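You operate a simulated robot arm through the tools that you are given. There is no shell and no other tool. Be economical: measure what you need, move in short steps, check, and stop when the job is done.

Carry out the task below with a simulated two-armed robot. There is one attempt and no reset: what you move stays moved.

Task
Fit the spare rail in the rail jig against the end stop and clamp it.
Fine: stop to the mark on the rail card first; carry the rail with both hands, push it up to the stop, swing both clamps over it.

Only the result counts: the job must be done as asked and must still hold three seconds after the hand-in. Knocking over, shifting, dropping, spilling or breaking anything else fails it.

Robot
Two 7-joint arms with two-finger parallel grippers on one trunk, on a base that drives. Base frame: it is fixed to the floor where the robot stands at the start and does not move with it; the origin is under the middle of the robot, x ahead of it, y to its left, z up. Readings come in cm, rad, newtons and seconds.
The left shoulder is at the start at [7, 17.7, 114.5], the right one opposite. With the tool pointing down near the work surface each hand reaches from about 30 to 74 cm from the robot's upright axis, wherever it stands, measured 20 degrees to its own side. Places, roughly: blue clamp [70, -40, 90]; end stop [40, 0, 80]; green clamp [60, -20, 90]; rail card [60, 0, 100]; rail jig [60, -30, 90]; seats of the rail jig [60, -30, 90]; spare rail [75, -100, 100]. Payload 3.43 kg a hand.
The tool frame of a hand sits at the grasp point between the pads (the TCP): z along the fingers, y along the line on which they close. The tips reach 3 cm beyond it. Largest opening 9.4 cm; finger width 2.8, thickness 1; the body of the gripper, 5 by 9.6 cm, starts 5.5 cm behind the TCP.
Orientation is that of the tool frame in the base frame, as [roll, pitch, yaw] about the fixed x, y, z axes, in that order (R = Rz(yaw) Ry(pitch) Rx(roll)). With the fingers straight down and closing along the base's y, the tool's x points along the base's -x, its y along +y and its z along -z.

Tools
- The arms move only by the tool step_arm. It takes "left_moves", "right_moves" or both (then of equal length, played together; a hand with none holds still); each is a list that holds one entry, the list of rows, each a list of 7 numbers: the shift along the base's x, y, z in units of 50 mm (1.0 is 50 mm), then the turn, a rotation vector about the base's x, y, z in units of 8 degrees (1.0 is 8 degrees), then the finger opening in cm, from 0 to 9.4. In form: [[[x, y, z, ax, ay, az, hand], ...]]. A call has 1 to 12 rows; each row shifts and turns the commanded pose from where the row before left it. A call with a number of a shift or a turn outside -1 to 1 is refused whole. A row lasts 0.2 s, in which the tool goes at most 5 cm and 0.15 rad; a call with a longer step from one row to the next is refused whole, and so is a gripper value outside its range. Where a pose cannot be reached the arm comes as near as it can. A force on the tool above 50 N (or 10 N above the force at the start of the call, whichever is more), or a blocked arm, ends the call early, and 0.2 s more pass. The fingers move at their own pace (about 15.3 cm/s each) and stop on an object; they squeeze with about 34 N. The grip force told is the motor's: it shows also when the fingers shut on nothing. Time passes only in rows, and 0.2 s behind the last, so rows that do not move let the fingers close. The reply holds the time, the measured pose of the TCP, the force on the tool along the base axes, the opening and the grip force, in the units named above and with some noise, with the torque about the TCP (base axes, N m) and any sound that the robot's microphone picked up.
- Cameras (640 x 400 px; columns grow to the right, rows downward): "scene" is now at [12.19, -3.25, 144.13]; the picture's right is [-0.38, -0.92, -0.00], its down [-0.70, 0.29, -0.65] and it looks along [0.60, -0.25, -0.76] (base axes); focal length 258 px, centre (320, 200). "left" rides on the left gripper at [7.6, -1.4, -10.3] in its tool frame; the picture's right is [0.18, 0.98, 0.00], its down [-0.75, 0.14, -0.64] and it looks along [-0.63, 0.12, 0.77] (tool axes); focal length 243 px, centre (320, 200). "right" rides on the right gripper at [7.6, 1.4, -10.3] in its tool frame; the picture's right is [-0.18, 0.98, 0.00], its down [-0.75, -0.14, -0.64] and it looks along [-0.63, -0.12, 0.77] (tool axes); focal length 243 px, centre (320, 200). There is no depth. A picture from a camera that has moved, and an enlarged one, comes with that camera's place and axes in the base frame and with its lens.
- capture(camera): a new picture of that camera. The clock stands still meanwhile.
- raise_lower(by): slides the trunk up (or, below 0, down) by that many cm; the arms and the scene camera ride with it, the base frame stays. It gives what a move gives, with no picture.
- roll_base(legs): drives the robot by 1 to 6 legs, each [ahead, turn to the left] in cm and rad, along the robot's own axes; the way and the turn of a leg run together, so that a leg with both is an arc; at most 150 cm and 3.142 rad a leg. The arms and the cameras ride along, it lands a little off, and it stops where it bumps. It gives what a move gives.
- pan_tilt(pan, tilt): turns the head with the scene camera to pan (to the left, within 1.501 rad either way) and tilt (down, from -0.506 to 1.204), counted from straight ahead of the robot. It gives what a move gives.
- inspect(camera, box): a new picture of the part [left, top, right, bottom] of that camera's present view, enlarged. The clock stands still meanwhile.
- close_job(): hands the job in; it is judged then, once.

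Work in short steps. Places have to be worked out from the pictures, the camera data and where the tool is seen: move nearer, look again, correct. Check each grasp and each placing, and mend what went wrong. You have 120 turns and 92 pictures in all, those below and enlarged ones among them. Open the grippers and draw the arms clear of the work before you hand the job in, unless the task says otherwise; then end with one line.

The tools are called after "Emit:" as name(argument=value, ...) on one line, values as JSON. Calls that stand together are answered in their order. step_arm: Moves the arms, as the interface text tells. Its arguments: {"type":"object","properties":{"left_moves":{"type":"array","items":{"type":"array","items":{"type":"array","items":{"type":"number"}}}},"right_moves":{"type":"array","items":{"type":"array","items":{"type":"array","items":{"type":"number"}}}}},"required":[]} The other tools are called the same way: raise_lower (by) slides the trunk up or down; roll_base (legs) drives the base; pan_tilt (pan, tilt) turns the head that bears the scene camera; capture (camera) takes a picture; inspect (camera, box) takes an enlarged picture of a part of a camera's view; close_job () hands the job in.

At the start:

```text
time: 0.0
left_tcp_pos: [45.21, -1.3, 121.82]
left_orientation: [-3.14, 0.003, -3.139]
left_ft_force: [-0.3, 0.5, -0.3]
left_torque: [0.01, 0.03, 0.01]
left_opening: 9.41
left_gripper_force: 0.1
right_tcp_pos: [37.27, -45.39, 99.98]
right_orientation: [-3.141, 0.0, -3.137]
right_ft_force: [0.3, 1.6, 0.6]
right_torque: [-0.04, -0.02, 0.02]
right_opening: 9.41
right_gripper_force: 0.1
trunk travel left (down, up): [-72.5, 11.5]
robot x, y, heading: [0.09, 0.23, 0.0]
head pan, tilt: [-0.391, 0.866]
```

scene: 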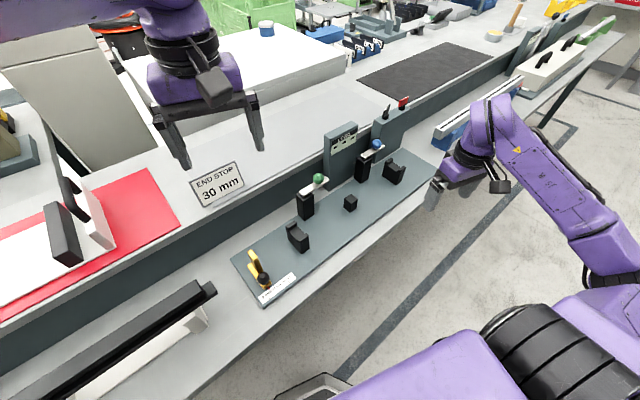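
right: 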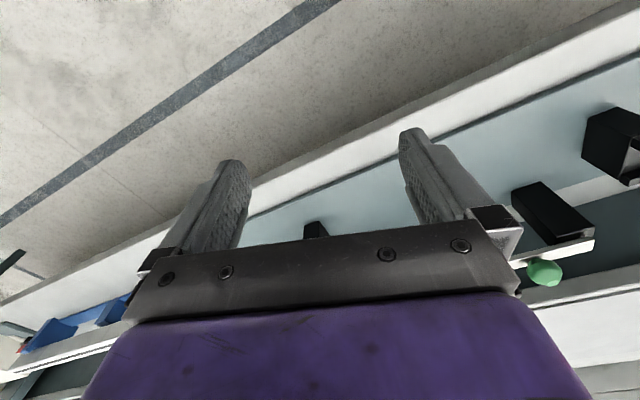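
left: 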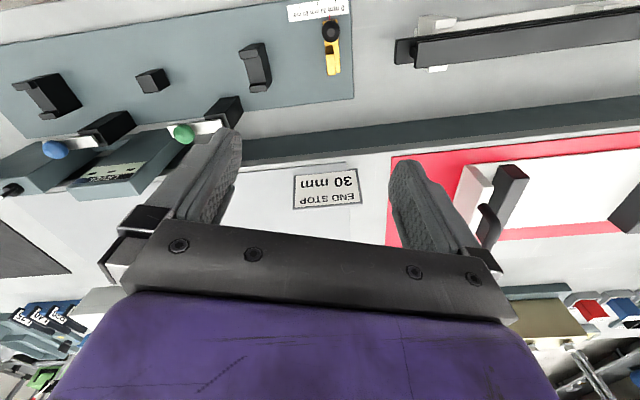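

The card reads "END STOP 30 mm". I'll look closely at the jig and end stop, and at the far right for the spare rail.

Emit:
inspect(camera="scene", box=[220, 220, 340, 310])

Emit:
inspect(camera="scene", box=[280, 110, 440, 230])

Emit:
inspect(camera="left", box=[220, 0, 400, 110])

Emit:
inspect(camera="scene", box=[420, 0, 640, 150])

```text
4.44 times, centred on (280, 265) of scene
camera zoom: at [12.19, -3.25, 144.13], right [-0.38, -0.92, 0.0], down [-0.7, 0.29, -0.65], along [0.6, -0.25, -0.76], focal length 1147 px, centre (498, -89)
```

zoom: 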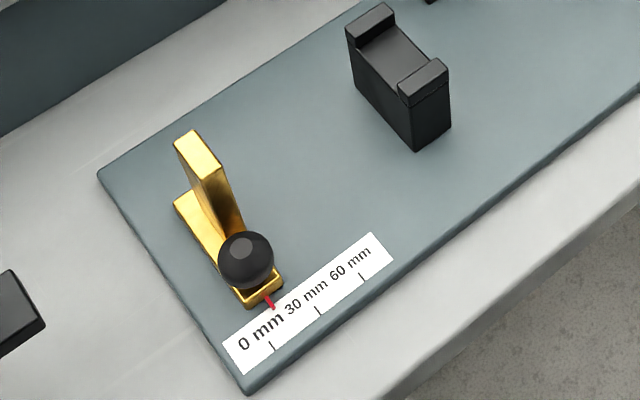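

```text
3.33 times, centred on (360, 170) of scene
camera zoom: at [12.19, -3.25, 144.13], right [-0.38, -0.92, 0.0], down [-0.7, 0.29, -0.65], along [0.6, -0.25, -0.76], focal length 860 px, centre (187, 300)
```

zoom: 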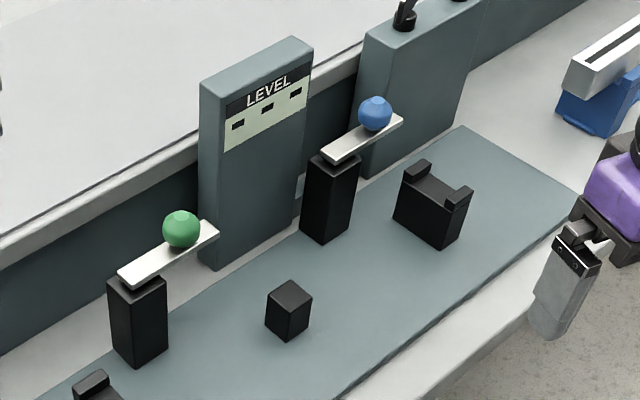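

```text
3.56 times, centred on (310, 55) of left
camera zoom: at [37.54, -2.83, 132.24], right [-0.19, 0.98, 0.0], down [0.75, 0.14, 0.64], along [0.63, 0.12, -0.77], focal length 863 px, centre (356, 716)
```

zoom: 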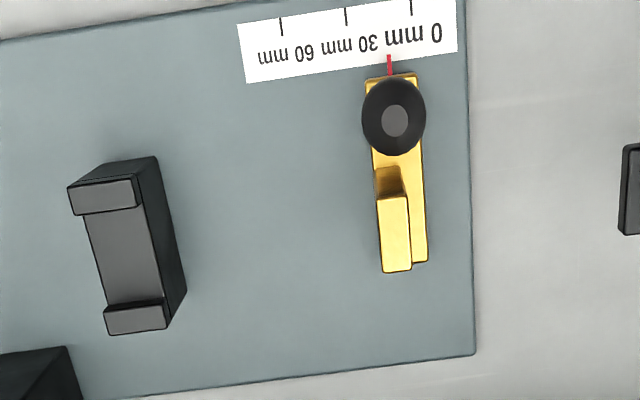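

```text
2.67 times, centred on (530, 75) of scene
camera zoom: at [12.19, -3.25, 144.13], right [-0.38, -0.92, 0.0], down [-0.7, 0.29, -0.65], along [0.6, -0.25, -0.76], focal length 688 px, centre (-240, 533)
```

zoom: 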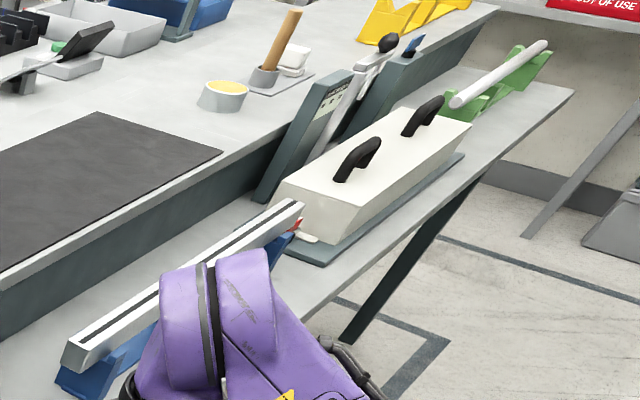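

The stop stands at about 11–12 mm and needs to go to 30 mm; the jig axis runs about 16° off base −y, on a lower ledge. I bring the left hand lower above the stop, turned 16°, to look closer.

Emit:
step_arm(left_moves=[[[-0.3, 0.1, -0.8, 0, 0, 1, 9.4], [-0.2, 0.1, -0.8, 0, 0, 1, 9.4], [-0.2, 0, -0.8, 0, 0, 0, 9.4], [0, 0, -0.8, 0, 0, 0, 9.4], [0, 0, -0.8, 0, 0, 0, 9.4], [0, 0, 0, 0, 0, 0, 9.4]]])

Emit:
capture(camera="left")

Emit:
pan_tilt(pan=-0.9, tilt=0.6)

Emit:
capture(camera="scene")

```text
time: 1.4
left_tcp_pos: [41.61, -0.14, 102.09]
left_orientation: [-3.142, 0.004, -2.859]
left_ft_force: [0.5, -0.2, -0.1]
left_torque: [0.02, -0.05, -0.01]
left_opening: 9.4
left_gripper_force: 0.1
right_tcp_pos: [37.23, -45.3, 100.05]
right_orientation: [3.141, 0.0, -3.136]
right_ft_force: [0.5, 0.3, -0.3]
right_torque: [0.03, 0.01, 0.01]
right_opening: 9.4
right_gripper_force: 0.0
trunk travel left (down, up): [-72.5, 11.5]
robot x, y, heading: [0.2, -0.06, 0.0]
head pan, tilt: [-0.391, 0.866]
```

```text
84 pictures are left
camera left: at [34.68, -3.65, 112.5], right [-0.45, 0.89, 0.0], down [0.68, 0.35, 0.64], along [0.57, 0.29, -0.77], focal length 243 px, centre (320, 200)
```

left: 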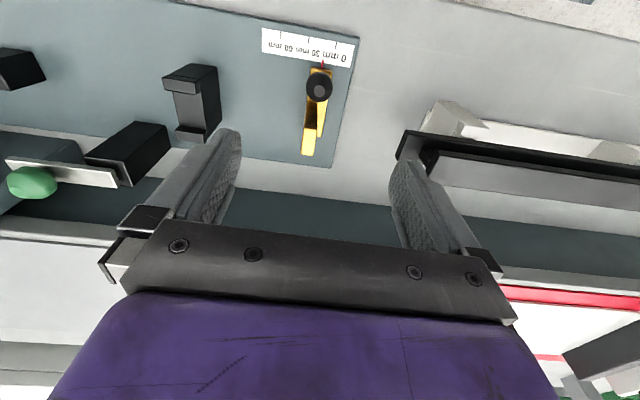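

```text
time: 2.3
left_tcp_pos: [41.68, -0.14, 102.03]
left_orientation: [-3.14, 0.004, -2.859]
left_ft_force: [-0.4, 0.3, 0.2]
left_torque: [-0.01, 0.03, 0.0]
left_opening: 9.4
left_gripper_force: 0.0
right_tcp_pos: [37.17, -45.47, 99.93]
right_orientation: [-3.141, 0.001, -3.137]
right_ft_force: [0.6, 0.7, 0.3]
right_torque: [-0.03, 0.01, 0.02]
right_opening: 9.4
right_gripper_force: 0.0
trunk travel left (down, up): [-72.5, 11.5]
robot x, y, heading: [0.05, 0.11, 0.0]
head pan, tilt: [-0.901, 0.6]
```

```text
83 pictures are left
camera scene: at [10.54, -7.21, 146.33], right [-0.78, -0.62, 0.0], down [-0.35, 0.44, -0.82], along [0.51, -0.65, -0.57], focal length 258 px, centre (320, 200)
```

scene: 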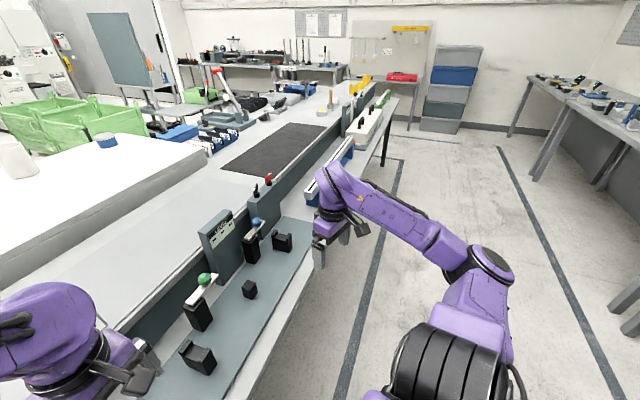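

Knob estimated at about (41.5, −0.3, 84). Lowering the left hand to z≈92 and looking again.

Emit:
step_arm(left_moves=[[[0, 0, -0.8, 0, 0, 0, 9.4], [0, 0, -0.8, 0, 0, 0, 9.4], [0, 0, -0.4, 0, 0, 0, 9.4], [0, 0, 0, 0, 0, 0, 9.4]]])

Emit:
capture(camera="left")

```text
time: 3.5
left_tcp_pos: [43.16, -0.47, 94.68]
left_orientation: [-3.064, 0.001, -2.824]
left_ft_force: [-0.3, 1.0, -1.7]
left_torque: [0.0, 0.01, -0.02]
left_opening: 9.38
left_gripper_force: 0.1
right_tcp_pos: [37.21, -45.51, 99.96]
right_orientation: [-3.141, 0.001, -3.136]
right_ft_force: [-0.1, 0.3, 0.3]
right_torque: [-0.01, -0.02, 0.0]
right_opening: 9.38
right_gripper_force: 0.1
trunk travel left (down, up): [-72.5, 11.5]
robot x, y, heading: [-0.02, -0.32, 0.003]
head pan, tilt: [-0.901, 0.6]
stopped in row 4 (left hand): the arm was blocked; the commanded pose is now the measured one
```

```text
82 pictures are left
camera left: at [36.05, -3.58, 105.23], right [-0.48, 0.87, -0.07], down [0.66, 0.42, 0.63], along [0.58, 0.25, -0.77], focal length 243 px, centre (320, 200)
```

left: 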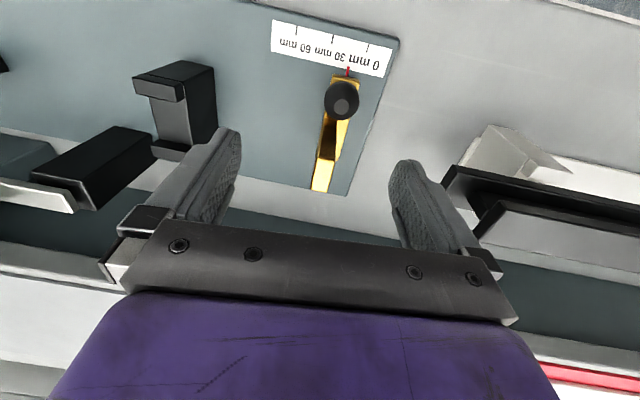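

The arm was at a reach limit and tilted a bit. I raise and straighten it, then use the trunk to go down instead.

Emit:
step_arm(left_moves=[[[-0.1, 0, 0.6, 0, 0, 0, 9.4], [-0.2, 0, 0.6, 0.53, 0.17, -0.25, 9.4], [0, 0, 0, 0, 0, 0, 9.4]]])

Emit:
raise_lower(by=-10)

Emit:
capture(camera="left")

Emit:
capture(camera="scene")

```text
time: 4.3
left_tcp_pos: [41.4, -0.55, 100.67]
left_orientation: [3.132, -0.002, -2.862]
left_ft_force: [-0.5, 0.2, -0.6]
left_torque: [0.03, 0.0, -0.02]
left_opening: 9.4
left_gripper_force: 0.1
right_tcp_pos: [37.21, -45.38, 99.92]
right_orientation: [-3.141, -0.002, -3.135]
right_ft_force: [0.0, 0.5, -0.3]
right_torque: [0.02, 0.0, 0.0]
right_opening: 9.44
right_gripper_force: 0.0
trunk travel left (down, up): [-72.5, 11.5]
robot x, y, heading: [0.03, 0.35, 0.004]
head pan, tilt: [-0.901, 0.6]
```

```text
time: 5.7
left_tcp_pos: [41.43, -0.7, 90.72]
left_orientation: [3.133, -0.001, -2.862]
left_ft_force: [0.4, 0.0, 0.8]
left_torque: [0.01, -0.01, -0.01]
left_opening: 9.42
left_gripper_force: 0.1
right_tcp_pos: [37.14, -45.47, 90.03]
right_orientation: [-3.141, 0.0, -3.136]
right_ft_force: [-0.2, 0.6, -0.5]
right_torque: [0.01, 0.03, 0.01]
right_opening: 9.42
right_gripper_force: 0.0
trunk travel left (down, up): [-62.5, 21.5]
robot x, y, heading: [-0.2, 0.16, -0.003]
head pan, tilt: [-0.901, 0.6]
```

```text
81 pictures are left
camera left: at [34.53, -4.21, 101.14], right [-0.45, 0.89, 0.01], down [0.69, 0.34, 0.64], along [0.57, 0.29, -0.77], focal length 243 px, centre (320, 200)
```

left: 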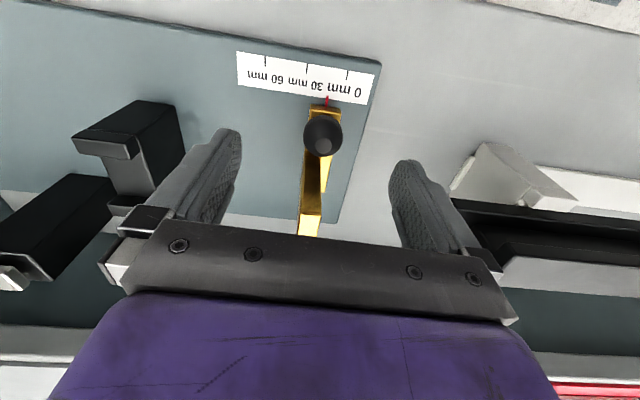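

```text
80 pictures are left
camera scene: at [10.51, -7.2, 136.35], right [-0.78, -0.62, 0.0], down [-0.35, 0.44, -0.83], along [0.51, -0.65, -0.56], focal length 258 px, centre (320, 200)
```

scene: 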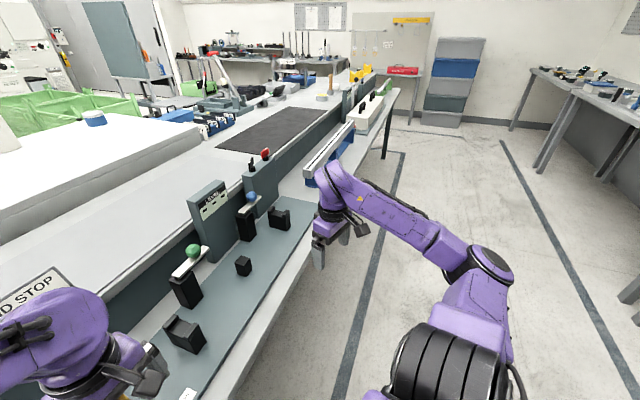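

Knob triangulates to (41.4, −0.4, 84.2), well centred between the fingers. Lowering the trunk 6 cm to bring the fingers around it.

Emit:
raise_lower(by=-6)

Emit:
capture(camera="left")

```text
time: 6.7
left_tcp_pos: [41.48, -0.57, 84.67]
left_orientation: [3.134, 0.002, -2.863]
left_ft_force: [2.0, -0.7, 9.4]
left_torque: [-0.01, -0.11, 0.01]
left_opening: 9.39
left_gripper_force: 0.1
right_tcp_pos: [37.05, -45.38, 84.04]
right_orientation: [-3.14, 0.0, -3.137]
right_ft_force: [-0.1, 0.4, -0.2]
right_torque: [-0.02, -0.01, 0.01]
right_opening: 9.41
right_gripper_force: 0.0
trunk travel left (down, up): [-56.5, 27.5]
robot x, y, heading: [0.01, -0.22, 0.003]
head pan, tilt: [-0.901, 0.6]
```

```text
79 pictures are left
camera left: at [34.54, -4.23, 95.22], right [-0.45, 0.89, 0.01], down [0.69, 0.34, 0.64], along [0.57, 0.29, -0.76], focal length 243 px, centre (320, 200)
```

left: 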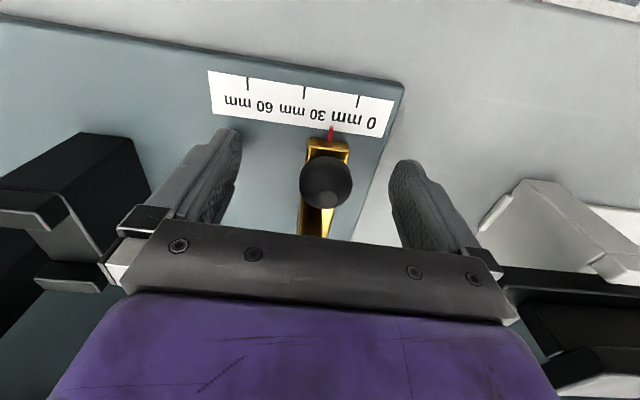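

The tips lightly touch the board (9 N up). I lift 5 mm, then close on the knob.

Emit:
step_arm(left_moves=[[[0, 0, 0.1, 0, 0, 0, 9.4], [0, 0, 0, 0, 0, 0, 6], [0, 0, 0, 0, 0, 0, 2], [0, 0, 0, 0, 0, 0, 2], [0, 0, 0, 0, 0, 0, 2]]])

Emit:
inspect(camera="left", box=[200, 40, 420, 240])

```text
time: 7.9
left_tcp_pos: [41.28, -0.48, 85.33]
left_orientation: [3.132, -0.001, -2.862]
left_ft_force: [-5.3, 9.2, -5.7]
left_torque: [0.38, 0.06, 0.03]
left_opening: 2.91
left_gripper_force: 45.1
right_tcp_pos: [37.21, -45.33, 84.18]
right_orientation: [-3.14, -0.002, -3.136]
right_ft_force: [-1.2, -0.1, -0.4]
right_torque: [0.01, 0.0, 0.02]
right_opening: 9.41
right_gripper_force: 0.0
trunk travel left (down, up): [-56.5, 27.5]
robot x, y, heading: [-0.05, 0.07, -0.002]
head pan, tilt: [-0.901, 0.6]
```

```text
2.00 times, centred on (310, 140) of left
camera zoom: at [34.4, -4.07, 95.68], right [-0.45, 0.89, 0.01], down [0.69, 0.34, 0.64], along [0.57, 0.29, -0.77], focal length 485 px, centre (340, 320)
```

zoom: 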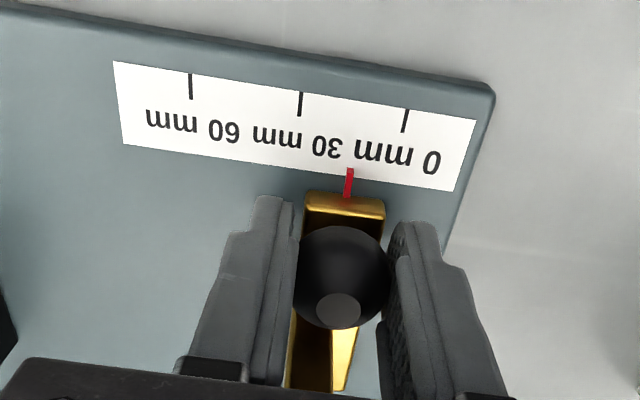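

Knob gripped; pointer is at about 13 mm. Sliding it about 1.6 cm along the scale direction (0.29, −0.96).

Emit:
step_arm(left_moves=[[[0.024, -0.077, 0, 0, 0, 0, 2], [0.024, -0.077, 0, 0, 0, 0, 2], [0.024, -0.077, 0, 0, 0, 0, 2], [0.024, -0.077, 0, 0, 0, 0, 2], [0, 0, 0, 0, 0, 0, 2], [0, 0, 0, 0, 0, 0, 2]]])

Emit:
inspect(camera="left", box=[200, 40, 420, 240])

```text
time: 9.3
left_tcp_pos: [41.92, -2.05, 85.29]
left_orientation: [3.136, 0.003, -2.864]
left_ft_force: [-9.8, 8.8, 5.6]
left_torque: [-0.05, 0.89, 0.03]
left_opening: 2.94
left_gripper_force: 44.8
right_tcp_pos: [37.01, -45.4, 84.13]
right_orientation: [-3.14, 0.003, -3.138]
right_ft_force: [-0.7, 0.5, -0.1]
right_torque: [-0.01, 0.02, 0.0]
right_opening: 9.39
right_gripper_force: 0.1
trunk travel left (down, up): [-56.5, 27.5]
robot x, y, heading: [0.0, -0.17, 0.001]
head pan, tilt: [-0.901, 0.6]
```

```text
2.00 times, centred on (310, 140) of left
camera zoom: at [34.88, -5.66, 95.67], right [-0.45, 0.89, 0.01], down [0.69, 0.34, 0.64], along [0.57, 0.29, -0.76], focal length 485 px, centre (340, 320)
```

zoom: 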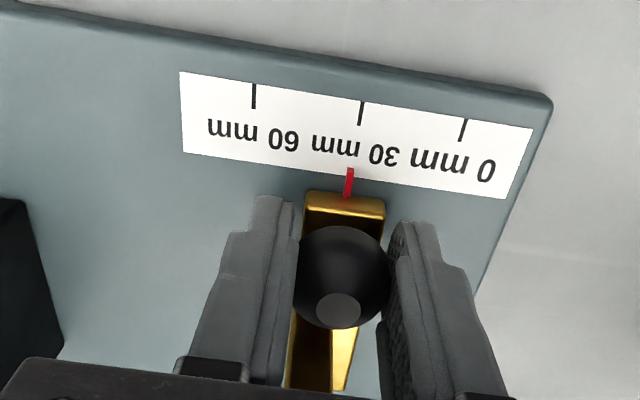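

Pointer is now close to 30 mm. Magnifying the view to read the residual.

Emit:
inspect(camera="left", box=[285, 80, 365, 140])

```text
6.67 times, centred on (325, 110) of left
camera zoom: at [34.88, -5.66, 95.67], right [-0.45, 0.89, 0.01], down [0.69, 0.34, 0.64], along [0.57, 0.29, -0.76], focal length 1618 px, centre (287, 800)
```

zoom: 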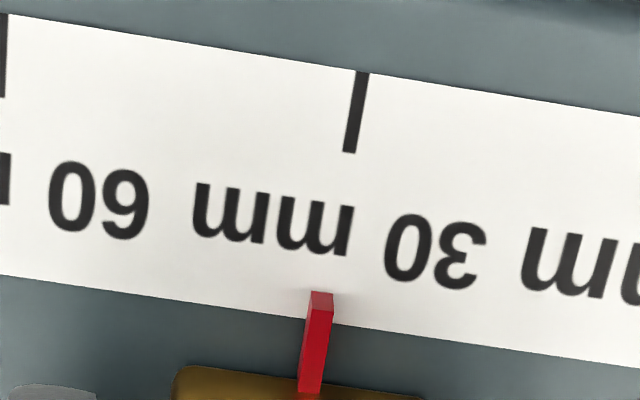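

The pointer sits slightly left of the 30 tick's line, i.e. at about 31 mm. Nudging back ~1 mm.

Emit:
step_arm(left_moves=[[[-0.006, 0.019, 0, 0, 0, 0, 2], [0, 0, 0, 0, 0, 0, 2], [0, 0, 0, 0, 0, 0, 2]]])

Emit:
inspect(camera="left", box=[285, 80, 365, 140])

```text
time: 10.1
left_tcp_pos: [41.79, -1.99, 85.25]
left_orientation: [3.135, 0.001, -2.862]
left_ft_force: [-2.9, 1.0, 9.1]
left_torque: [-0.26, 0.3, -0.06]
left_opening: 2.91
left_gripper_force: 44.8
right_tcp_pos: [37.09, -45.36, 84.04]
right_orientation: [-3.141, 0.0, -3.138]
right_ft_force: [0.8, 0.4, -0.5]
right_torque: [-0.02, -0.03, 0.02]
right_opening: 9.37
right_gripper_force: 0.0
trunk travel left (down, up): [-56.5, 27.5]
robot x, y, heading: [0.05, 0.37, 0.001]
head pan, tilt: [-0.901, 0.6]
```

```text
6.67 times, centred on (325, 110) of left
camera zoom: at [34.88, -5.7, 95.66], right [-0.45, 0.89, 0.01], down [0.69, 0.34, 0.64], along [0.57, 0.29, -0.76], focal length 1618 px, centre (287, 800)
```

zoom: 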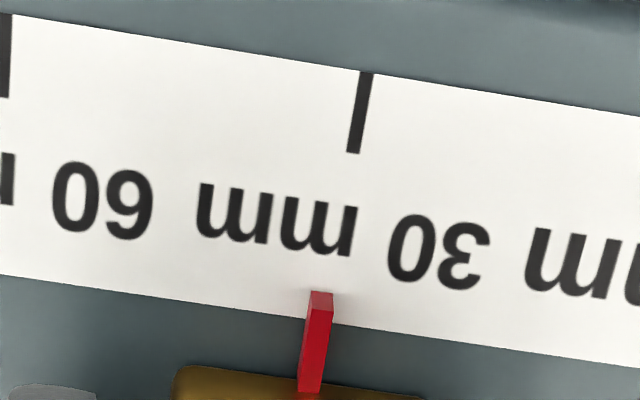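

The arm had been lagging, so it actually drifted on slightly. Nudging back another ~1.5 mm.

Emit:
step_arm(left_moves=[[[-0.009, 0.029, 0, 0, 0, 0, 2], [0, 0, 0, 0, 0, 0, 2], [0, 0, 0, 0, 0, 0, 2], [0, 0, 0, 0, 0, 0, 2]]])

Emit:
inspect(camera="left", box=[285, 80, 365, 140])

```text
time: 11.1
left_tcp_pos: [41.8, -2.03, 85.19]
left_orientation: [3.131, 0.001, -2.862]
left_ft_force: [1.5, -7.2, 5.5]
left_torque: [-0.01, -0.97, -0.12]
left_opening: 2.94
left_gripper_force: 45.0
right_tcp_pos: [37.09, -45.45, 84.0]
right_orientation: [3.141, 0.0, -3.138]
right_ft_force: [0.7, 0.7, -0.2]
right_torque: [0.02, -0.01, 0.03]
right_opening: 9.4
right_gripper_force: 0.0
trunk travel left (down, up): [-56.5, 27.5]
robot x, y, heading: [0.16, -0.27, -0.003]
head pan, tilt: [-0.901, 0.6]
```

```text
6.67 times, centred on (325, 110) of left
camera zoom: at [34.89, -5.68, 95.66], right [-0.45, 0.89, 0.01], down [0.69, 0.34, 0.64], along [0.57, 0.29, -0.76], focal length 1618 px, centre (287, 800)
```

zoom: 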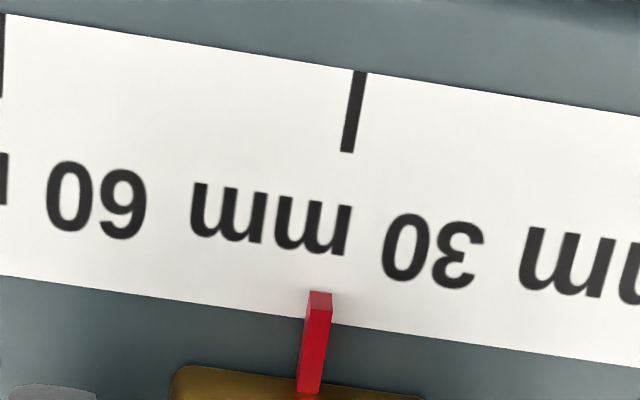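

Still about 0.8 mm over; nudging again.

Emit:
step_arm(left_moves=[[[-0.006, 0.017, 0, 0, 0, 0, 2], [0, 0, 0, 0, 0, 0, 2], [0, 0, 0, 0, 0, 0, 2], [0, 0, 0, 0, 0, 0, 2]]])

Emit:
inspect(camera="left", box=[285, 80, 365, 140])

```text
time: 12.1
left_tcp_pos: [41.85, -2.0, 85.24]
left_orientation: [3.13, 0.0, -2.862]
left_ft_force: [5.3, -9.0, 3.7]
left_torque: [0.02, -0.77, -0.13]
left_opening: 2.92
left_gripper_force: 45.6
right_tcp_pos: [37.29, -45.46, 84.03]
right_orientation: [3.14, 0.001, -3.136]
right_ft_force: [-0.7, 0.0, -0.2]
right_torque: [-0.01, 0.01, 0.01]
right_opening: 9.38
right_gripper_force: 0.0
trunk travel left (down, up): [-56.5, 27.5]
robot x, y, heading: [0.3, 0.6, -0.005]
head pan, tilt: [-0.901, 0.6]
```

```text
6.67 times, centred on (325, 110) of left
camera zoom: at [34.88, -5.6, 95.67], right [-0.45, 0.89, 0.01], down [0.69, 0.34, 0.64], along [0.57, 0.3, -0.77], focal length 1618 px, centre (287, 800)
```

zoom: 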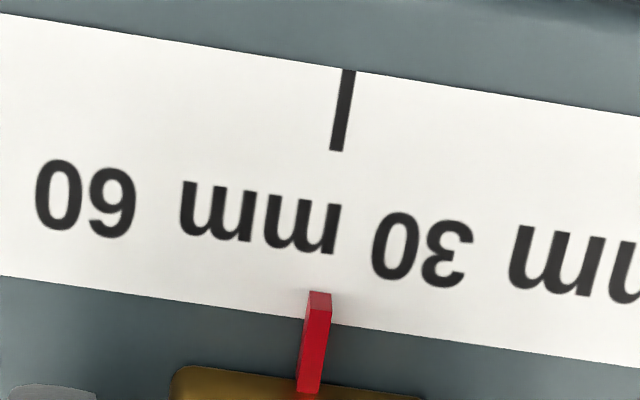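

Pointer now lines up with 30 mm. Releasing and rising with the trunk a little, then rechecking.

Emit:
step_arm(left_moves=[[[0, 0, 0, 0, 0, 0, 5], [0, 0, 0, 0, 0, 0, 9.4], [0, 0, 0.1, 0, 0, 0, 9.4], [0, 0, 0.8, 0, 0, 0, 9.4], [-0.2, 0, 0.8, 0, 0, 0, 9.4], [0, 0, 0, 0, 0, 0, 9.4]]])

Emit:
inspect(camera="left", box=[260, 40, 380, 160])

```text
time: 13.5
left_tcp_pos: [40.94, -1.66, 93.68]
left_orientation: [3.131, 0.0, -2.862]
left_ft_force: [-1.4, -0.2, 0.4]
left_torque: [-0.02, 0.01, -0.02]
left_opening: 9.38
left_gripper_force: 0.0
right_tcp_pos: [37.17, -45.53, 84.0]
right_orientation: [-3.141, -0.002, -3.136]
right_ft_force: [-0.3, 0.2, -0.3]
right_torque: [-0.02, -0.04, -0.01]
right_opening: 9.36
right_gripper_force: 0.0
trunk travel left (down, up): [-56.5, 27.5]
robot x, y, heading: [-0.13, 0.08, -0.002]
head pan, tilt: [-0.901, 0.6]
```

```text
3.33 times, centred on (320, 100) of left
camera zoom: at [34.0, -5.29, 104.12], right [-0.45, 0.89, 0.01], down [0.69, 0.34, 0.64], along [0.57, 0.29, -0.77], focal length 809 px, centre (320, 533)
```

zoom: 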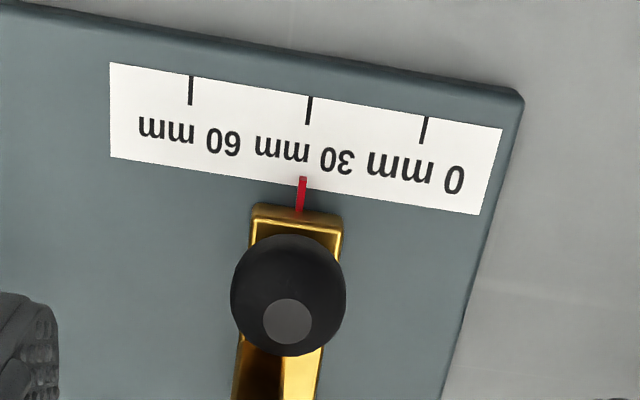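

Stop reads exactly 30 mm. Now to the rail: I raise the trunk, back off from the bench, drive along it to the rail and face it.

Emit:
raise_lower(by=24)

Emit:
roll_base(legs=[[-25, 0], [0, -1.274]])

Emit:
pan_tilt(pan=0.4, tilt=0.6)

Emit:
capture(camera="scene")

```text
time: 16.0
left_tcp_pos: [40.95, -1.74, 117.62]
left_orientation: [3.132, 0.0, -2.863]
left_ft_force: [-1.0, -0.3, 0.4]
left_torque: [-0.02, -0.02, -0.01]
left_opening: 9.4
left_gripper_force: 0.1
right_tcp_pos: [37.18, -45.44, 108.0]
right_orientation: [3.142, 0.0, -3.137]
right_ft_force: [0.8, -0.3, -0.4]
right_torque: [0.02, 0.01, 0.0]
right_opening: 9.39
right_gripper_force: 0.0
trunk travel left (down, up): [-80.5, 3.5]
robot x, y, heading: [0.15, -0.22, -0.001]
head pan, tilt: [-0.901, 0.6]
```

```text
time: 20.9
left_tcp_pos: [-14.31, -39.47, 117.63]
left_orientation: [3.132, 0.001, 2.158]
left_ft_force: [-0.5, -0.1, -0.7]
left_torque: [0.0, 0.0, 0.03]
left_opening: 9.38
left_gripper_force: 0.0
right_tcp_pos: [-57.14, -49.25, 108.06]
right_orientation: [-3.141, -0.001, 1.886]
right_ft_force: [0.6, -0.6, 0.4]
right_torque: [-0.02, 0.02, -0.01]
right_opening: 9.38
right_gripper_force: 0.1
trunk travel left (down, up): [-80.5, 3.5]
robot x, y, heading: [-25.22, 0.09, -1.26]
head pan, tilt: [-0.901, 0.6]
```

```text
time: 22.4
left_tcp_pos: [-14.35, -39.42, 117.83]
left_orientation: [3.133, 0.0, 2.158]
left_ft_force: [-0.2, 0.2, 0.1]
left_torque: [0.02, 0.02, 0.02]
left_opening: 9.42
left_gripper_force: 0.0
right_tcp_pos: [-57.14, -49.22, 107.88]
right_orientation: [-3.141, 0.0, 1.885]
right_ft_force: [-0.5, -0.3, -0.3]
right_torque: [0.03, -0.01, 0.02]
right_opening: 9.38
right_gripper_force: 0.0
trunk travel left (down, up): [-80.5, 3.5]
robot x, y, heading: [-25.19, 0.33, -1.261]
head pan, tilt: [0.4, 0.6]
```

```text
71 pictures are left
camera scene: at [-17.91, -11.77, 154.34], right [-0.76, -0.65, 0.0], down [-0.37, 0.43, -0.83], along [0.54, -0.63, -0.56], focal length 258 px, centre (320, 200)
```

scene: 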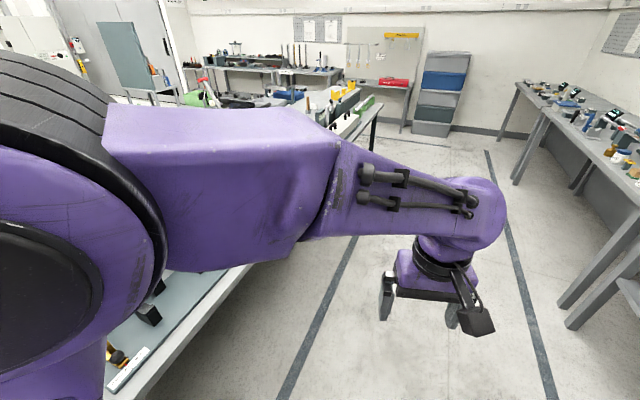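

The way is clear. Driving along the bench and turning to face it.

Emit:
roll_base(legs=[[122, -0.01], [0, 1.57]])

Emit:
pan_tilt(pan=0.0, tilt=0.8)

Emit:
capture(camera="scene")

```text
time: 32.5
left_tcp_pos: [50.8, -106.5, 117.66]
left_orientation: [3.132, 0.001, -2.551]
left_ft_force: [0.4, -0.4, -0.9]
left_torque: [-0.01, -0.02, 0.01]
left_opening: 9.39
left_gripper_force: 0.1
right_tcp_pos: [60.66, -149.43, 108.09]
right_orientation: [3.141, -0.001, -2.826]
right_ft_force: [-0.9, 0.4, 0.2]
right_torque: [-0.02, 0.02, 0.06]
right_opening: 9.4
right_gripper_force: 0.1
trunk travel left (down, up): [-80.5, 3.5]
robot x, y, heading: [11.5, -117.36, 0.312]
head pan, tilt: [0.4, 0.6]
```

```text
time: 33.4
left_tcp_pos: [50.69, -106.67, 117.62]
left_orientation: [3.133, -0.001, -2.553]
left_ft_force: [0.1, 0.2, 0.0]
left_torque: [0.02, 0.01, 0.0]
left_opening: 9.38
left_gripper_force: 0.0
right_tcp_pos: [60.43, -149.43, 107.86]
right_orientation: [3.141, 0.0, -2.827]
right_ft_force: [0.3, 0.2, -0.3]
right_torque: [0.01, -0.01, 0.0]
right_opening: 9.41
right_gripper_force: 0.0
trunk travel left (down, up): [-80.5, 3.5]
robot x, y, heading: [11.43, -117.68, 0.307]
head pan, tilt: [0.0, 0.799]
```

```text
70 pictures are left
camera scene: at [23.76, -113.8, 152.66], right [0.31, -0.95, 0.0], down [-0.68, -0.22, -0.7], along [0.66, 0.21, -0.72], focal length 258 px, centre (320, 200)
```

scene: 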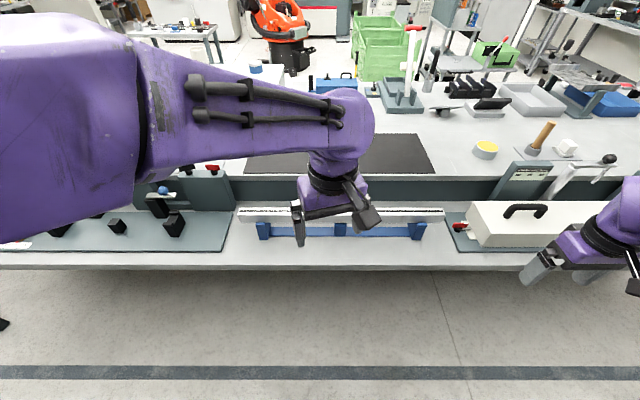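

The rail lies ahead on blue stands, about 68 cm long, aligned with my lateral axis, centre ~7 cm to my right. I pre-pose both hands over the floor, ±17 cm, turned to close across the rail (cameras inboard).

Emit:
step_arm(left_moves=[[[-0.045, 0.3075, 0, 0, 0, 0.77, 9.4], [-0.045, 0.3075, 0, 0, 0, 0.77, 9.4], [-0.045, 0.3075, 0, 0, 0, 0.77, 9.4], [-0.045, 0.3075, 0, 0, 0, 0.77, 9.4], [-0.045, 0.3075, 0, 0, 0, 0.77, 9.4], [-0.045, 0.3075, 0, 0, 0, 0.77, 9.4], [-0.045, 0.3075, 0, 0, 0, 0.77, 9.4], [-0.045, 0.3075, 0, 0, 0, 0.77, 9.4], [-0.045, 0.3075, 0, 0, 0, 0.77, 9.4], [-0.045, 0.3075, 0, 0, 0, 0.77, 9.4], [-0.045, 0.3075, 0, 0, 0, 0.77, 9.4], [-0.045, 0.3075, 0, 0, 0, 0.77, 9.4]]], right_moves=[[[-0.03, 0.48, 0.16, 0, 0, -0.94, 9.4], [-0.03, 0.48, 0.16, 0, 0, -0.94, 9.4], [-0.03, 0.48, 0.16, 0, 0, -0.94, 9.4], [-0.03, 0.48, 0.16, 0, 0, -0.94, 9.4], [-0.03, 0.48, 0.16, 0, 0, -0.94, 9.4], [-0.03, 0.48, 0.16, 0, 0, -0.94, 9.4], [-0.03, 0.48, 0.16, 0, 0, -0.94, 9.4], [-0.03, 0.48, 0.16, 0, 0, -0.94, 9.4], [-0.03, 0.48, 0.16, 0, 0, -0.94, 9.4], [-0.03, 0.48, 0.16, 0, 0, -0.94, 9.4], [-0.03, 0.48, 0.16, 0, 0, -0.94, 9.4], [-0.03, 0.48, 0.16, 0, 0, -0.94, 9.4]]])

Emit:
capture(camera="scene")

```text
time: 36.0
left_tcp_pos: [47.91, -87.89, 117.61]
left_orientation: [3.134, -0.001, -1.259]
left_ft_force: [-0.9, -0.2, -0.7]
left_torque: [0.0, 0.01, -0.01]
left_opening: 9.41
left_gripper_force: 0.1
right_tcp_pos: [59.89, -162.44, 95.41]
right_orientation: [3.141, 0.002, 1.88]
right_ft_force: [0.0, -0.4, -0.3]
right_torque: [0.02, 0.01, 0.0]
right_opening: 9.4
right_gripper_force: 0.3
right hand out of reach, approached as far as the arm can: row 3, 4, 5, 6, 7, 8, 9, 10, 11, 12
trunk travel left (down, up): [-80.5, 3.5]
robot x, y, heading: [11.04, -117.32, 0.308]
head pan, tilt: [0.0, 0.799]
```

```text
69 pictures are left
camera scene: at [23.72, -113.72, 152.66], right [0.3, -0.95, 0.0], down [-0.68, -0.22, -0.7], along [0.66, 0.21, -0.72], focal length 258 px, centre (320, 200)
```

scene: 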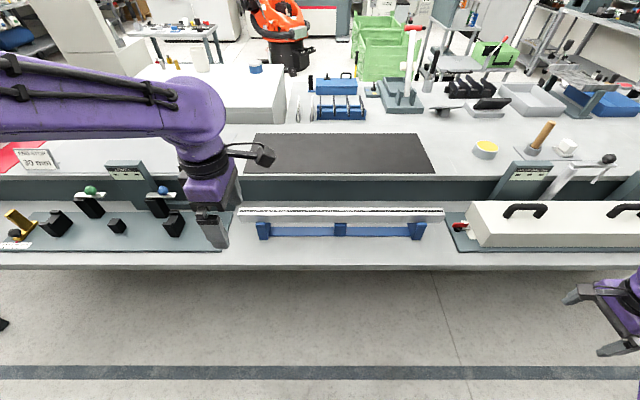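

The right arm could not follow that path though its wrist has turned. I check where its commanded pose is by small moves up and inward.

Emit:
step_arm(right_moves=[[[0, 0.3, 0.6, 0, 0, 0, 9.4], [0, 0.3, 0.6, 0, 0, 0, 9.4], [0, 0.3, 0.6, 0, 0, 0, 9.4]]])

```text
time: 36.8
left_tcp_pos: [47.91, -87.95, 117.63]
left_orientation: [3.132, -0.001, -1.262]
left_ft_force: [0.3, 0.2, 0.0]
left_torque: [0.01, 0.0, 0.01]
left_opening: 9.4
left_gripper_force: 0.2
right_tcp_pos: [60.6, -164.24, 97.27]
right_orientation: [3.14, 0.0, 1.882]
right_ft_force: [-0.4, 0.1, -0.1]
right_torque: [0.0, 0.01, 0.01]
right_opening: 9.4
right_gripper_force: 0.1
right hand out of reach, approached as far as the arm can: row 1, 2, 3
trunk travel left (down, up): [-80.5, 3.5]
robot x, y, heading: [11.32, -117.5, 0.311]
head pan, tilt: [0.0, 0.799]
```

The right wrist is near a limit in this direction. I rotate it back to neutral at the intended position and see whether it gets there.

Emit:
step_arm(right_moves=[[[0, -0.05, -0.2, 0, 0, 0.94, 9.4], [0, -0.05, -0.2, 0, 0, 0.94, 9.4], [0, -0.05, -0.2, 0, 0, 0.94, 9.4], [0, -0.05, -0.2, 0, 0, 0.94, 9.4], [0, -0.05, -0.2, 0, 0, 0.94, 9.4], [0, -0.05, -0.2, 0, 0, 0.94, 9.4], [0, -0.05, -0.2, 0, 0, 0.94, 9.4], [0, -0.05, -0.2, 0, 0, 0.94, 9.4], [0, -0.05, -0.2, 0, 0, 0.94, 9.4], [0, -0.05, -0.2, 0, 0, 0.94, 9.4], [0, -0.05, -0.2, 0, 0, 0.94, 9.4], [0, -0.05, -0.2, 0, 0, 0.94, 9.4]]])

```text
time: 39.4
left_tcp_pos: [47.78, -88.06, 117.72]
left_orientation: [3.133, 0.0, -1.26]
left_ft_force: [-0.4, 0.5, 0.2]
left_torque: [-0.01, 0.0, -0.03]
left_opening: 9.38
left_gripper_force: 0.1
right_tcp_pos: [60.48, -167.09, 85.26]
right_orientation: [-3.141, 0.001, -2.826]
right_ft_force: [-0.4, 0.2, -0.2]
right_torque: [0.03, -0.04, 0.0]
right_opening: 9.42
right_gripper_force: 0.0
trunk travel left (down, up): [-80.5, 3.5]
robot x, y, heading: [11.3, -117.46, 0.308]
head pan, tilt: [0.0, 0.799]
```

The commanded pose follows the reached one. Now moving the right hand at neutral yaw to the intended spot.

Emit:
step_arm(right_moves=[[[-0.04, 0.75, 0.5, 0, 0, 0, 9.4], [-0.04, 0.75, 0.5, 0, 0, 0, 9.4], [-0.04, 0.75, 0.5, 0, 0, 0, 9.4], [-0.04, 0.75, 0.5, 0, 0, 0, 9.4], [-0.04, 0.75, 0.5, 0, 0, 0, 9.4], [-0.04, 0.75, 0.5, 0, 0, 0, 9.4], [-0.04, 0.75, 0.5, 0, 0, 0, 9.4], [-0.04, 0.75, 0.5, 0, 0, 0, 9.4], [-0.04, 0.75, 0.5, 0, 0, 0, 9.4], [-0.04, 0.75, 0.5, 0, 0, 0, 9.4], [-0.04, 0.75, 0.5, 0, 0, 0, 9.4], [-0.04, 0.75, 0.5, 0, 0, 0, 9.4]]])

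```text
time: 42.0
left_tcp_pos: [47.84, -88.01, 117.68]
left_orientation: [3.132, 0.0, -1.263]
left_ft_force: [0.0, 0.6, 0.0]
left_torque: [-0.01, 0.0, 0.03]
left_opening: 9.41
left_gripper_force: 0.1
right_tcp_pos: [52.51, -138.53, 115.23]
right_orientation: [-3.141, -0.001, -2.827]
right_ft_force: [-0.2, -0.4, -0.2]
right_torque: [0.02, -0.02, 0.02]
right_opening: 9.41
right_gripper_force: 0.0
right hand out of reach, approached as far as the arm can: row 8, 9, 10, 11, 12
trunk travel left (down, up): [-80.5, 3.5]
robot x, y, heading: [11.05, -117.6, 0.305]
head pan, tilt: [0.0, 0.799]
```

Trying to get there with a lower height (z≈103) and moving forward/inward.

Emit:
step_arm(right_moves=[[[0.2, 0, -0.6, 0, 0, 0, 9.4], [0.2, 0, -0.6, 0, 0, 0, 9.4], [0.2, 0.3, -0.6, 0, 0, 0, 9.4], [0.2, 0.5, -0.6, 0, 0, 0, 9.4], [0.2, 0.5, 0, 0, 0, 0, 9.4], [0.1, 0.6, 0, 0, 0, 0, 9.4], [0, 0.6, 0, 0, 0, 0, 9.4], [0, 0.6, 0, 0, 0, 0, 9.4]]])

```text
time: 43.8
left_tcp_pos: [47.98, -88.01, 117.75]
left_orientation: [3.133, 0.001, -1.262]
left_ft_force: [-0.1, -0.6, -0.1]
left_torque: [-0.02, 0.0, 0.01]
left_opening: 9.44
left_gripper_force: 0.1
right_tcp_pos: [51.8, -136.85, 101.2]
right_orientation: [3.14, 0.001, -2.827]
right_ft_force: [-0.6, 0.1, 0.1]
right_torque: [0.01, 0.0, 0.01]
right_opening: 9.39
right_gripper_force: 0.1
right hand out of reach, approached as far as the arm can: row 1, 2, 3, 4, 5, 6, 7, 8
trunk travel left (down, up): [-80.5, 3.5]
robot x, y, heading: [11.25, -117.46, 0.308]
head pan, tilt: [0.0, 0.799]
```

Something limits the right arm; looking at its posture.

Emit:
pan_tilt(pan=-0.7, tilt=0.9)

Emit:
capture(camera="scene")

```text
time: 44.8
left_tcp_pos: [47.86, -87.97, 117.81]
left_orientation: [3.133, 0.001, -1.263]
left_ft_force: [0.0, -0.9, -0.3]
left_torque: [-0.02, 0.01, -0.03]
left_opening: 9.41
left_gripper_force: 0.1
right_tcp_pos: [51.81, -136.95, 101.39]
right_orientation: [3.139, 0.0, -2.826]
right_ft_force: [0.0, -0.7, 0.5]
right_torque: [-0.02, -0.02, 0.01]
right_opening: 9.39
right_gripper_force: 0.1
trunk travel left (down, up): [-80.5, 3.5]
robot x, y, heading: [11.17, -117.48, 0.308]
head pan, tilt: [-0.7, 0.901]
```

```text
68 pictures are left
camera scene: at [23.06, -119.11, 151.86], right [-0.38, -0.93, 0.0], down [-0.73, 0.3, -0.62], along [0.57, -0.24, -0.78], focal length 258 px, centre (320, 200)
```

scene: 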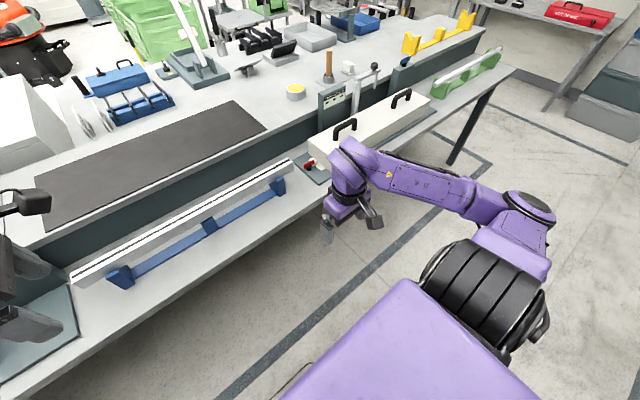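

Trying the opposite wrist turn (+90°, camera outboard) on the right hand while stepping inward slowly.

Emit:
step_arm(right_moves=[[[0, 0, 0, 0, 0, 0.95, 9.4], [0, 0, 0, 0, 0, 0.95, 9.4], [0, 0, 0, 0, 0, 0.95, 9.4], [0, 0, 0, 0, 0, 0.95, 9.4], [0, 0, 0, 0, 0, 0.95, 9.4], [0, 0, 0, 0, 0, 0.95, 9.4], [0.1, 0.2, 0, 0, 0, 0.95, 9.4], [0.1, 0.3, 0, 0, 0, 0.95, 9.4], [0.1, 0.3, 0, 0, 0, 0.95, 9.4], [0.1, 0.3, 0, 0, 0, 0.95, 9.4], [0.1, 0.3, 0, 0, 0, 0.95, 9.4], [0.1, 0.3, 0, 0, 0, 0.9, 9.4]]])

```text
time: 47.4
left_tcp_pos: [47.69, -87.98, 117.77]
left_orientation: [3.132, -0.001, -1.261]
left_ft_force: [0.9, 0.4, -0.1]
left_torque: [0.0, 0.0, 0.04]
left_opening: 9.41
left_gripper_force: 0.1
right_tcp_pos: [54.69, -128.38, 101.3]
right_orientation: [3.141, 0.0, -1.24]
right_ft_force: [-0.1, -0.6, -0.4]
right_torque: [-0.03, -0.02, 0.02]
right_opening: 9.39
right_gripper_force: 0.0
trunk travel left (down, up): [-80.5, 3.5]
robot x, y, heading: [11.14, -117.69, 0.311]
head pan, tilt: [-0.7, 0.901]
```

That works with full tracking. Continuing to the target position and raising.

Emit:
step_arm(right_moves=[[[0.1, 0.3, 0.4, 0, 0, 0, 9.4], [0.15, 0.33, 0.5, 0, 0, 0, 9.4], [0.15, 0.33, 0.5, 0, 0, -0.16, 9.4], [0.15, 0.33, 0.5, 0, 0, 0, 9.4], [0.15, 0.33, 0.3, 0, 0, 0, 9.4], [0, 0, 0, 0, 0, 0, 9.4]]])

Emit:
pan_tilt(pan=0.0, tilt=0.8)

Emit:
capture(camera="scene")

```text
time: 48.8
left_tcp_pos: [47.9, -88.13, 117.71]
left_orientation: [3.132, -0.001, -1.263]
left_ft_force: [-0.7, 0.3, 0.5]
left_torque: [0.05, 0.01, 0.01]
left_opening: 9.4
left_gripper_force: 0.1
right_tcp_pos: [58.1, -120.38, 112.2]
right_orientation: [-3.141, -0.001, -1.265]
right_ft_force: [0.1, 0.7, 0.6]
right_torque: [-0.02, -0.01, -0.01]
right_opening: 9.42
right_gripper_force: 0.1
trunk travel left (down, up): [-80.5, 3.5]
robot x, y, heading: [11.55, -117.6, 0.31]
head pan, tilt: [-0.7, 0.901]
```

```text
time: 49.9
left_tcp_pos: [47.87, -88.02, 117.63]
left_orientation: [3.134, -0.001, -1.262]
left_ft_force: [-0.3, 0.1, -0.3]
left_torque: [0.01, 0.01, 0.02]
left_opening: 9.38
left_gripper_force: 0.1
right_tcp_pos: [57.94, -120.3, 112.06]
right_orientation: [-3.141, 0.0, -1.264]
right_ft_force: [0.4, 0.3, -0.7]
right_torque: [0.0, -0.02, 0.01]
right_opening: 9.4
right_gripper_force: 0.1
trunk travel left (down, up): [-80.5, 3.5]
robot x, y, heading: [11.48, -117.42, 0.31]
head pan, tilt: [0.0, 0.799]
```

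```text
67 pictures are left
camera scene: at [23.77, -113.79, 152.65], right [0.3, -0.95, 0.0], down [-0.68, -0.22, -0.7], along [0.66, 0.21, -0.72], focal length 258 px, centre (320, 200)
```

scene: 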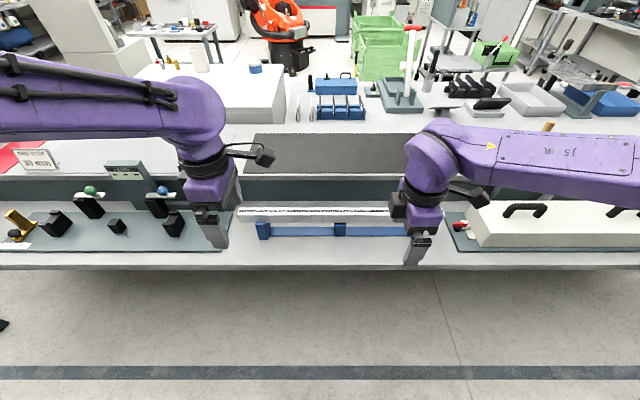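

Both hands are at ±17 cm. I enlarge the jig and rail to compare positions of seats, posts and stands along the rail axis.

Emit:
inspect(camera="scene", box=[0, 160, 240, 260])

Emit:
inspect(camera="scene", box=[220, 180, 460, 260])

Emit:
capture(camera="left")

Emit:
capture(camera="right")

```text
2.67 times, centred on (120, 210) of scene
camera zoom: at [23.77, -113.79, 152.65], right [0.3, -0.95, 0.0], down [-0.68, -0.22, -0.7], along [0.66, 0.21, -0.72], focal length 688 px, centre (853, 173)
```

zoom: 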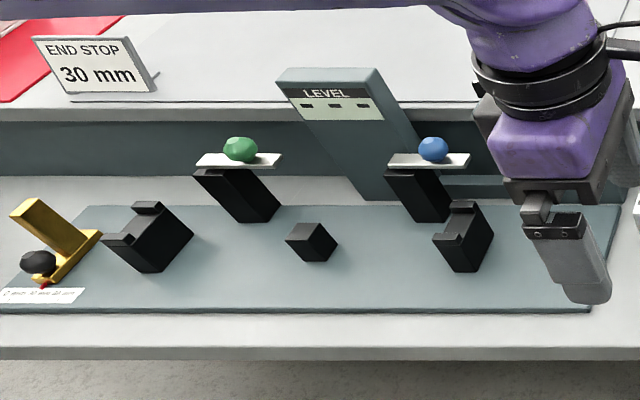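

```text
2.67 times, centred on (340, 220) of scene
camera zoom: at [23.77, -113.79, 152.65], right [0.3, -0.95, 0.0], down [-0.68, -0.22, -0.7], along [0.66, 0.21, -0.72], focal length 688 px, centre (267, 147)
```

zoom: 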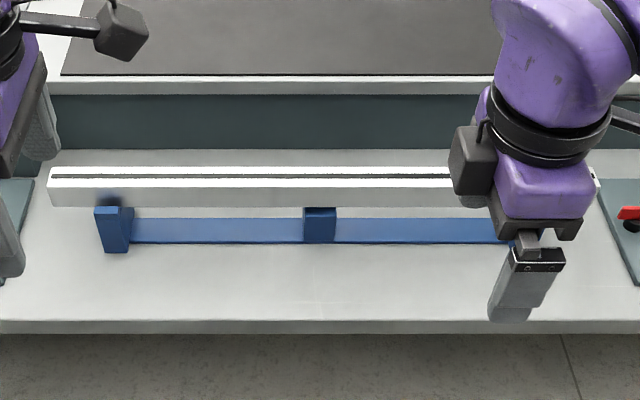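

```text
64 pictures are left
camera left: at [51.6, -94.89, 128.12], right [-0.88, -0.47, 0.01], down [-0.36, 0.68, 0.64], along [-0.31, 0.56, -0.77], focal length 243 px, centre (320, 200)
```

left: 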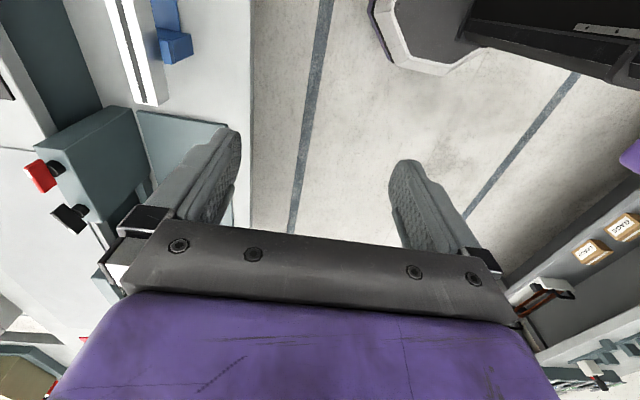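

```text
63 pictures are left
camera right: at [58.95, -127.96, 122.39], right [-0.99, -0.12, 0.0], down [-0.09, 0.76, 0.64], along [-0.08, 0.64, -0.77], focal length 243 px, centre (320, 200)
```

right: 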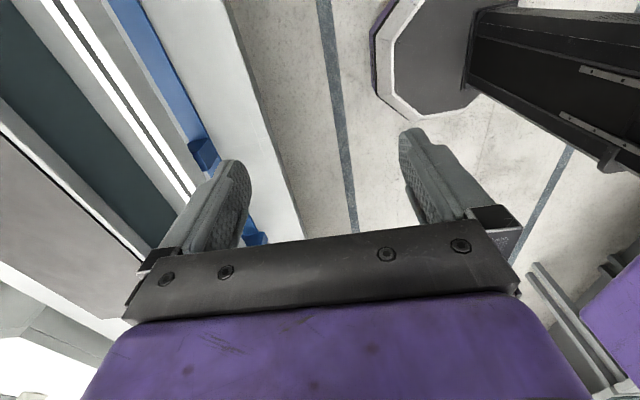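

Estimates: rail ~64 cm, top z≈93, bottom ≈89; I'll grip about 6 cm from each end, clear of seats and clamps in the jig. S-curve drive to centre on the rail, ~21 cm closer.

Emit:
roll_base(legs=[[11, -0.6], [11, 0.6]])

Emit:
capture(camera="scene")

```text
time: 53.6
left_tcp_pos: [68.52, -86.88, 117.7]
left_orientation: [3.133, -0.001, -1.241]
left_ft_force: [0.0, -1.2, 0.9]
left_torque: [0.01, 0.01, 0.05]
left_opening: 9.4
left_gripper_force: 0.0
right_tcp_pos: [79.51, -118.85, 112.15]
right_orientation: [-3.141, 0.001, -1.243]
right_ft_force: [-0.2, 0.4, -0.2]
right_torque: [0.0, -0.02, 0.03]
right_opening: 9.39
right_gripper_force: 0.0
trunk travel left (down, up): [-80.5, 3.5]
robot x, y, heading: [32.37, -116.94, 0.334]
head pan, tilt: [0.0, 0.799]
```

```text
62 pictures are left
camera scene: at [44.98, -113.12, 152.66], right [0.33, -0.95, 0.0], down [-0.68, -0.23, -0.7], along [0.66, 0.23, -0.72], focal length 258 px, centre (320, 200)
```

scene: 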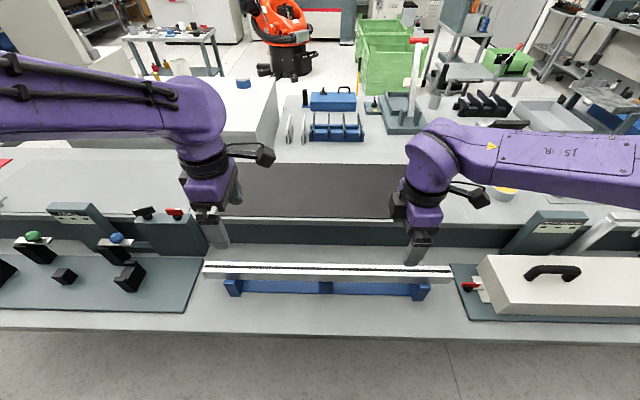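

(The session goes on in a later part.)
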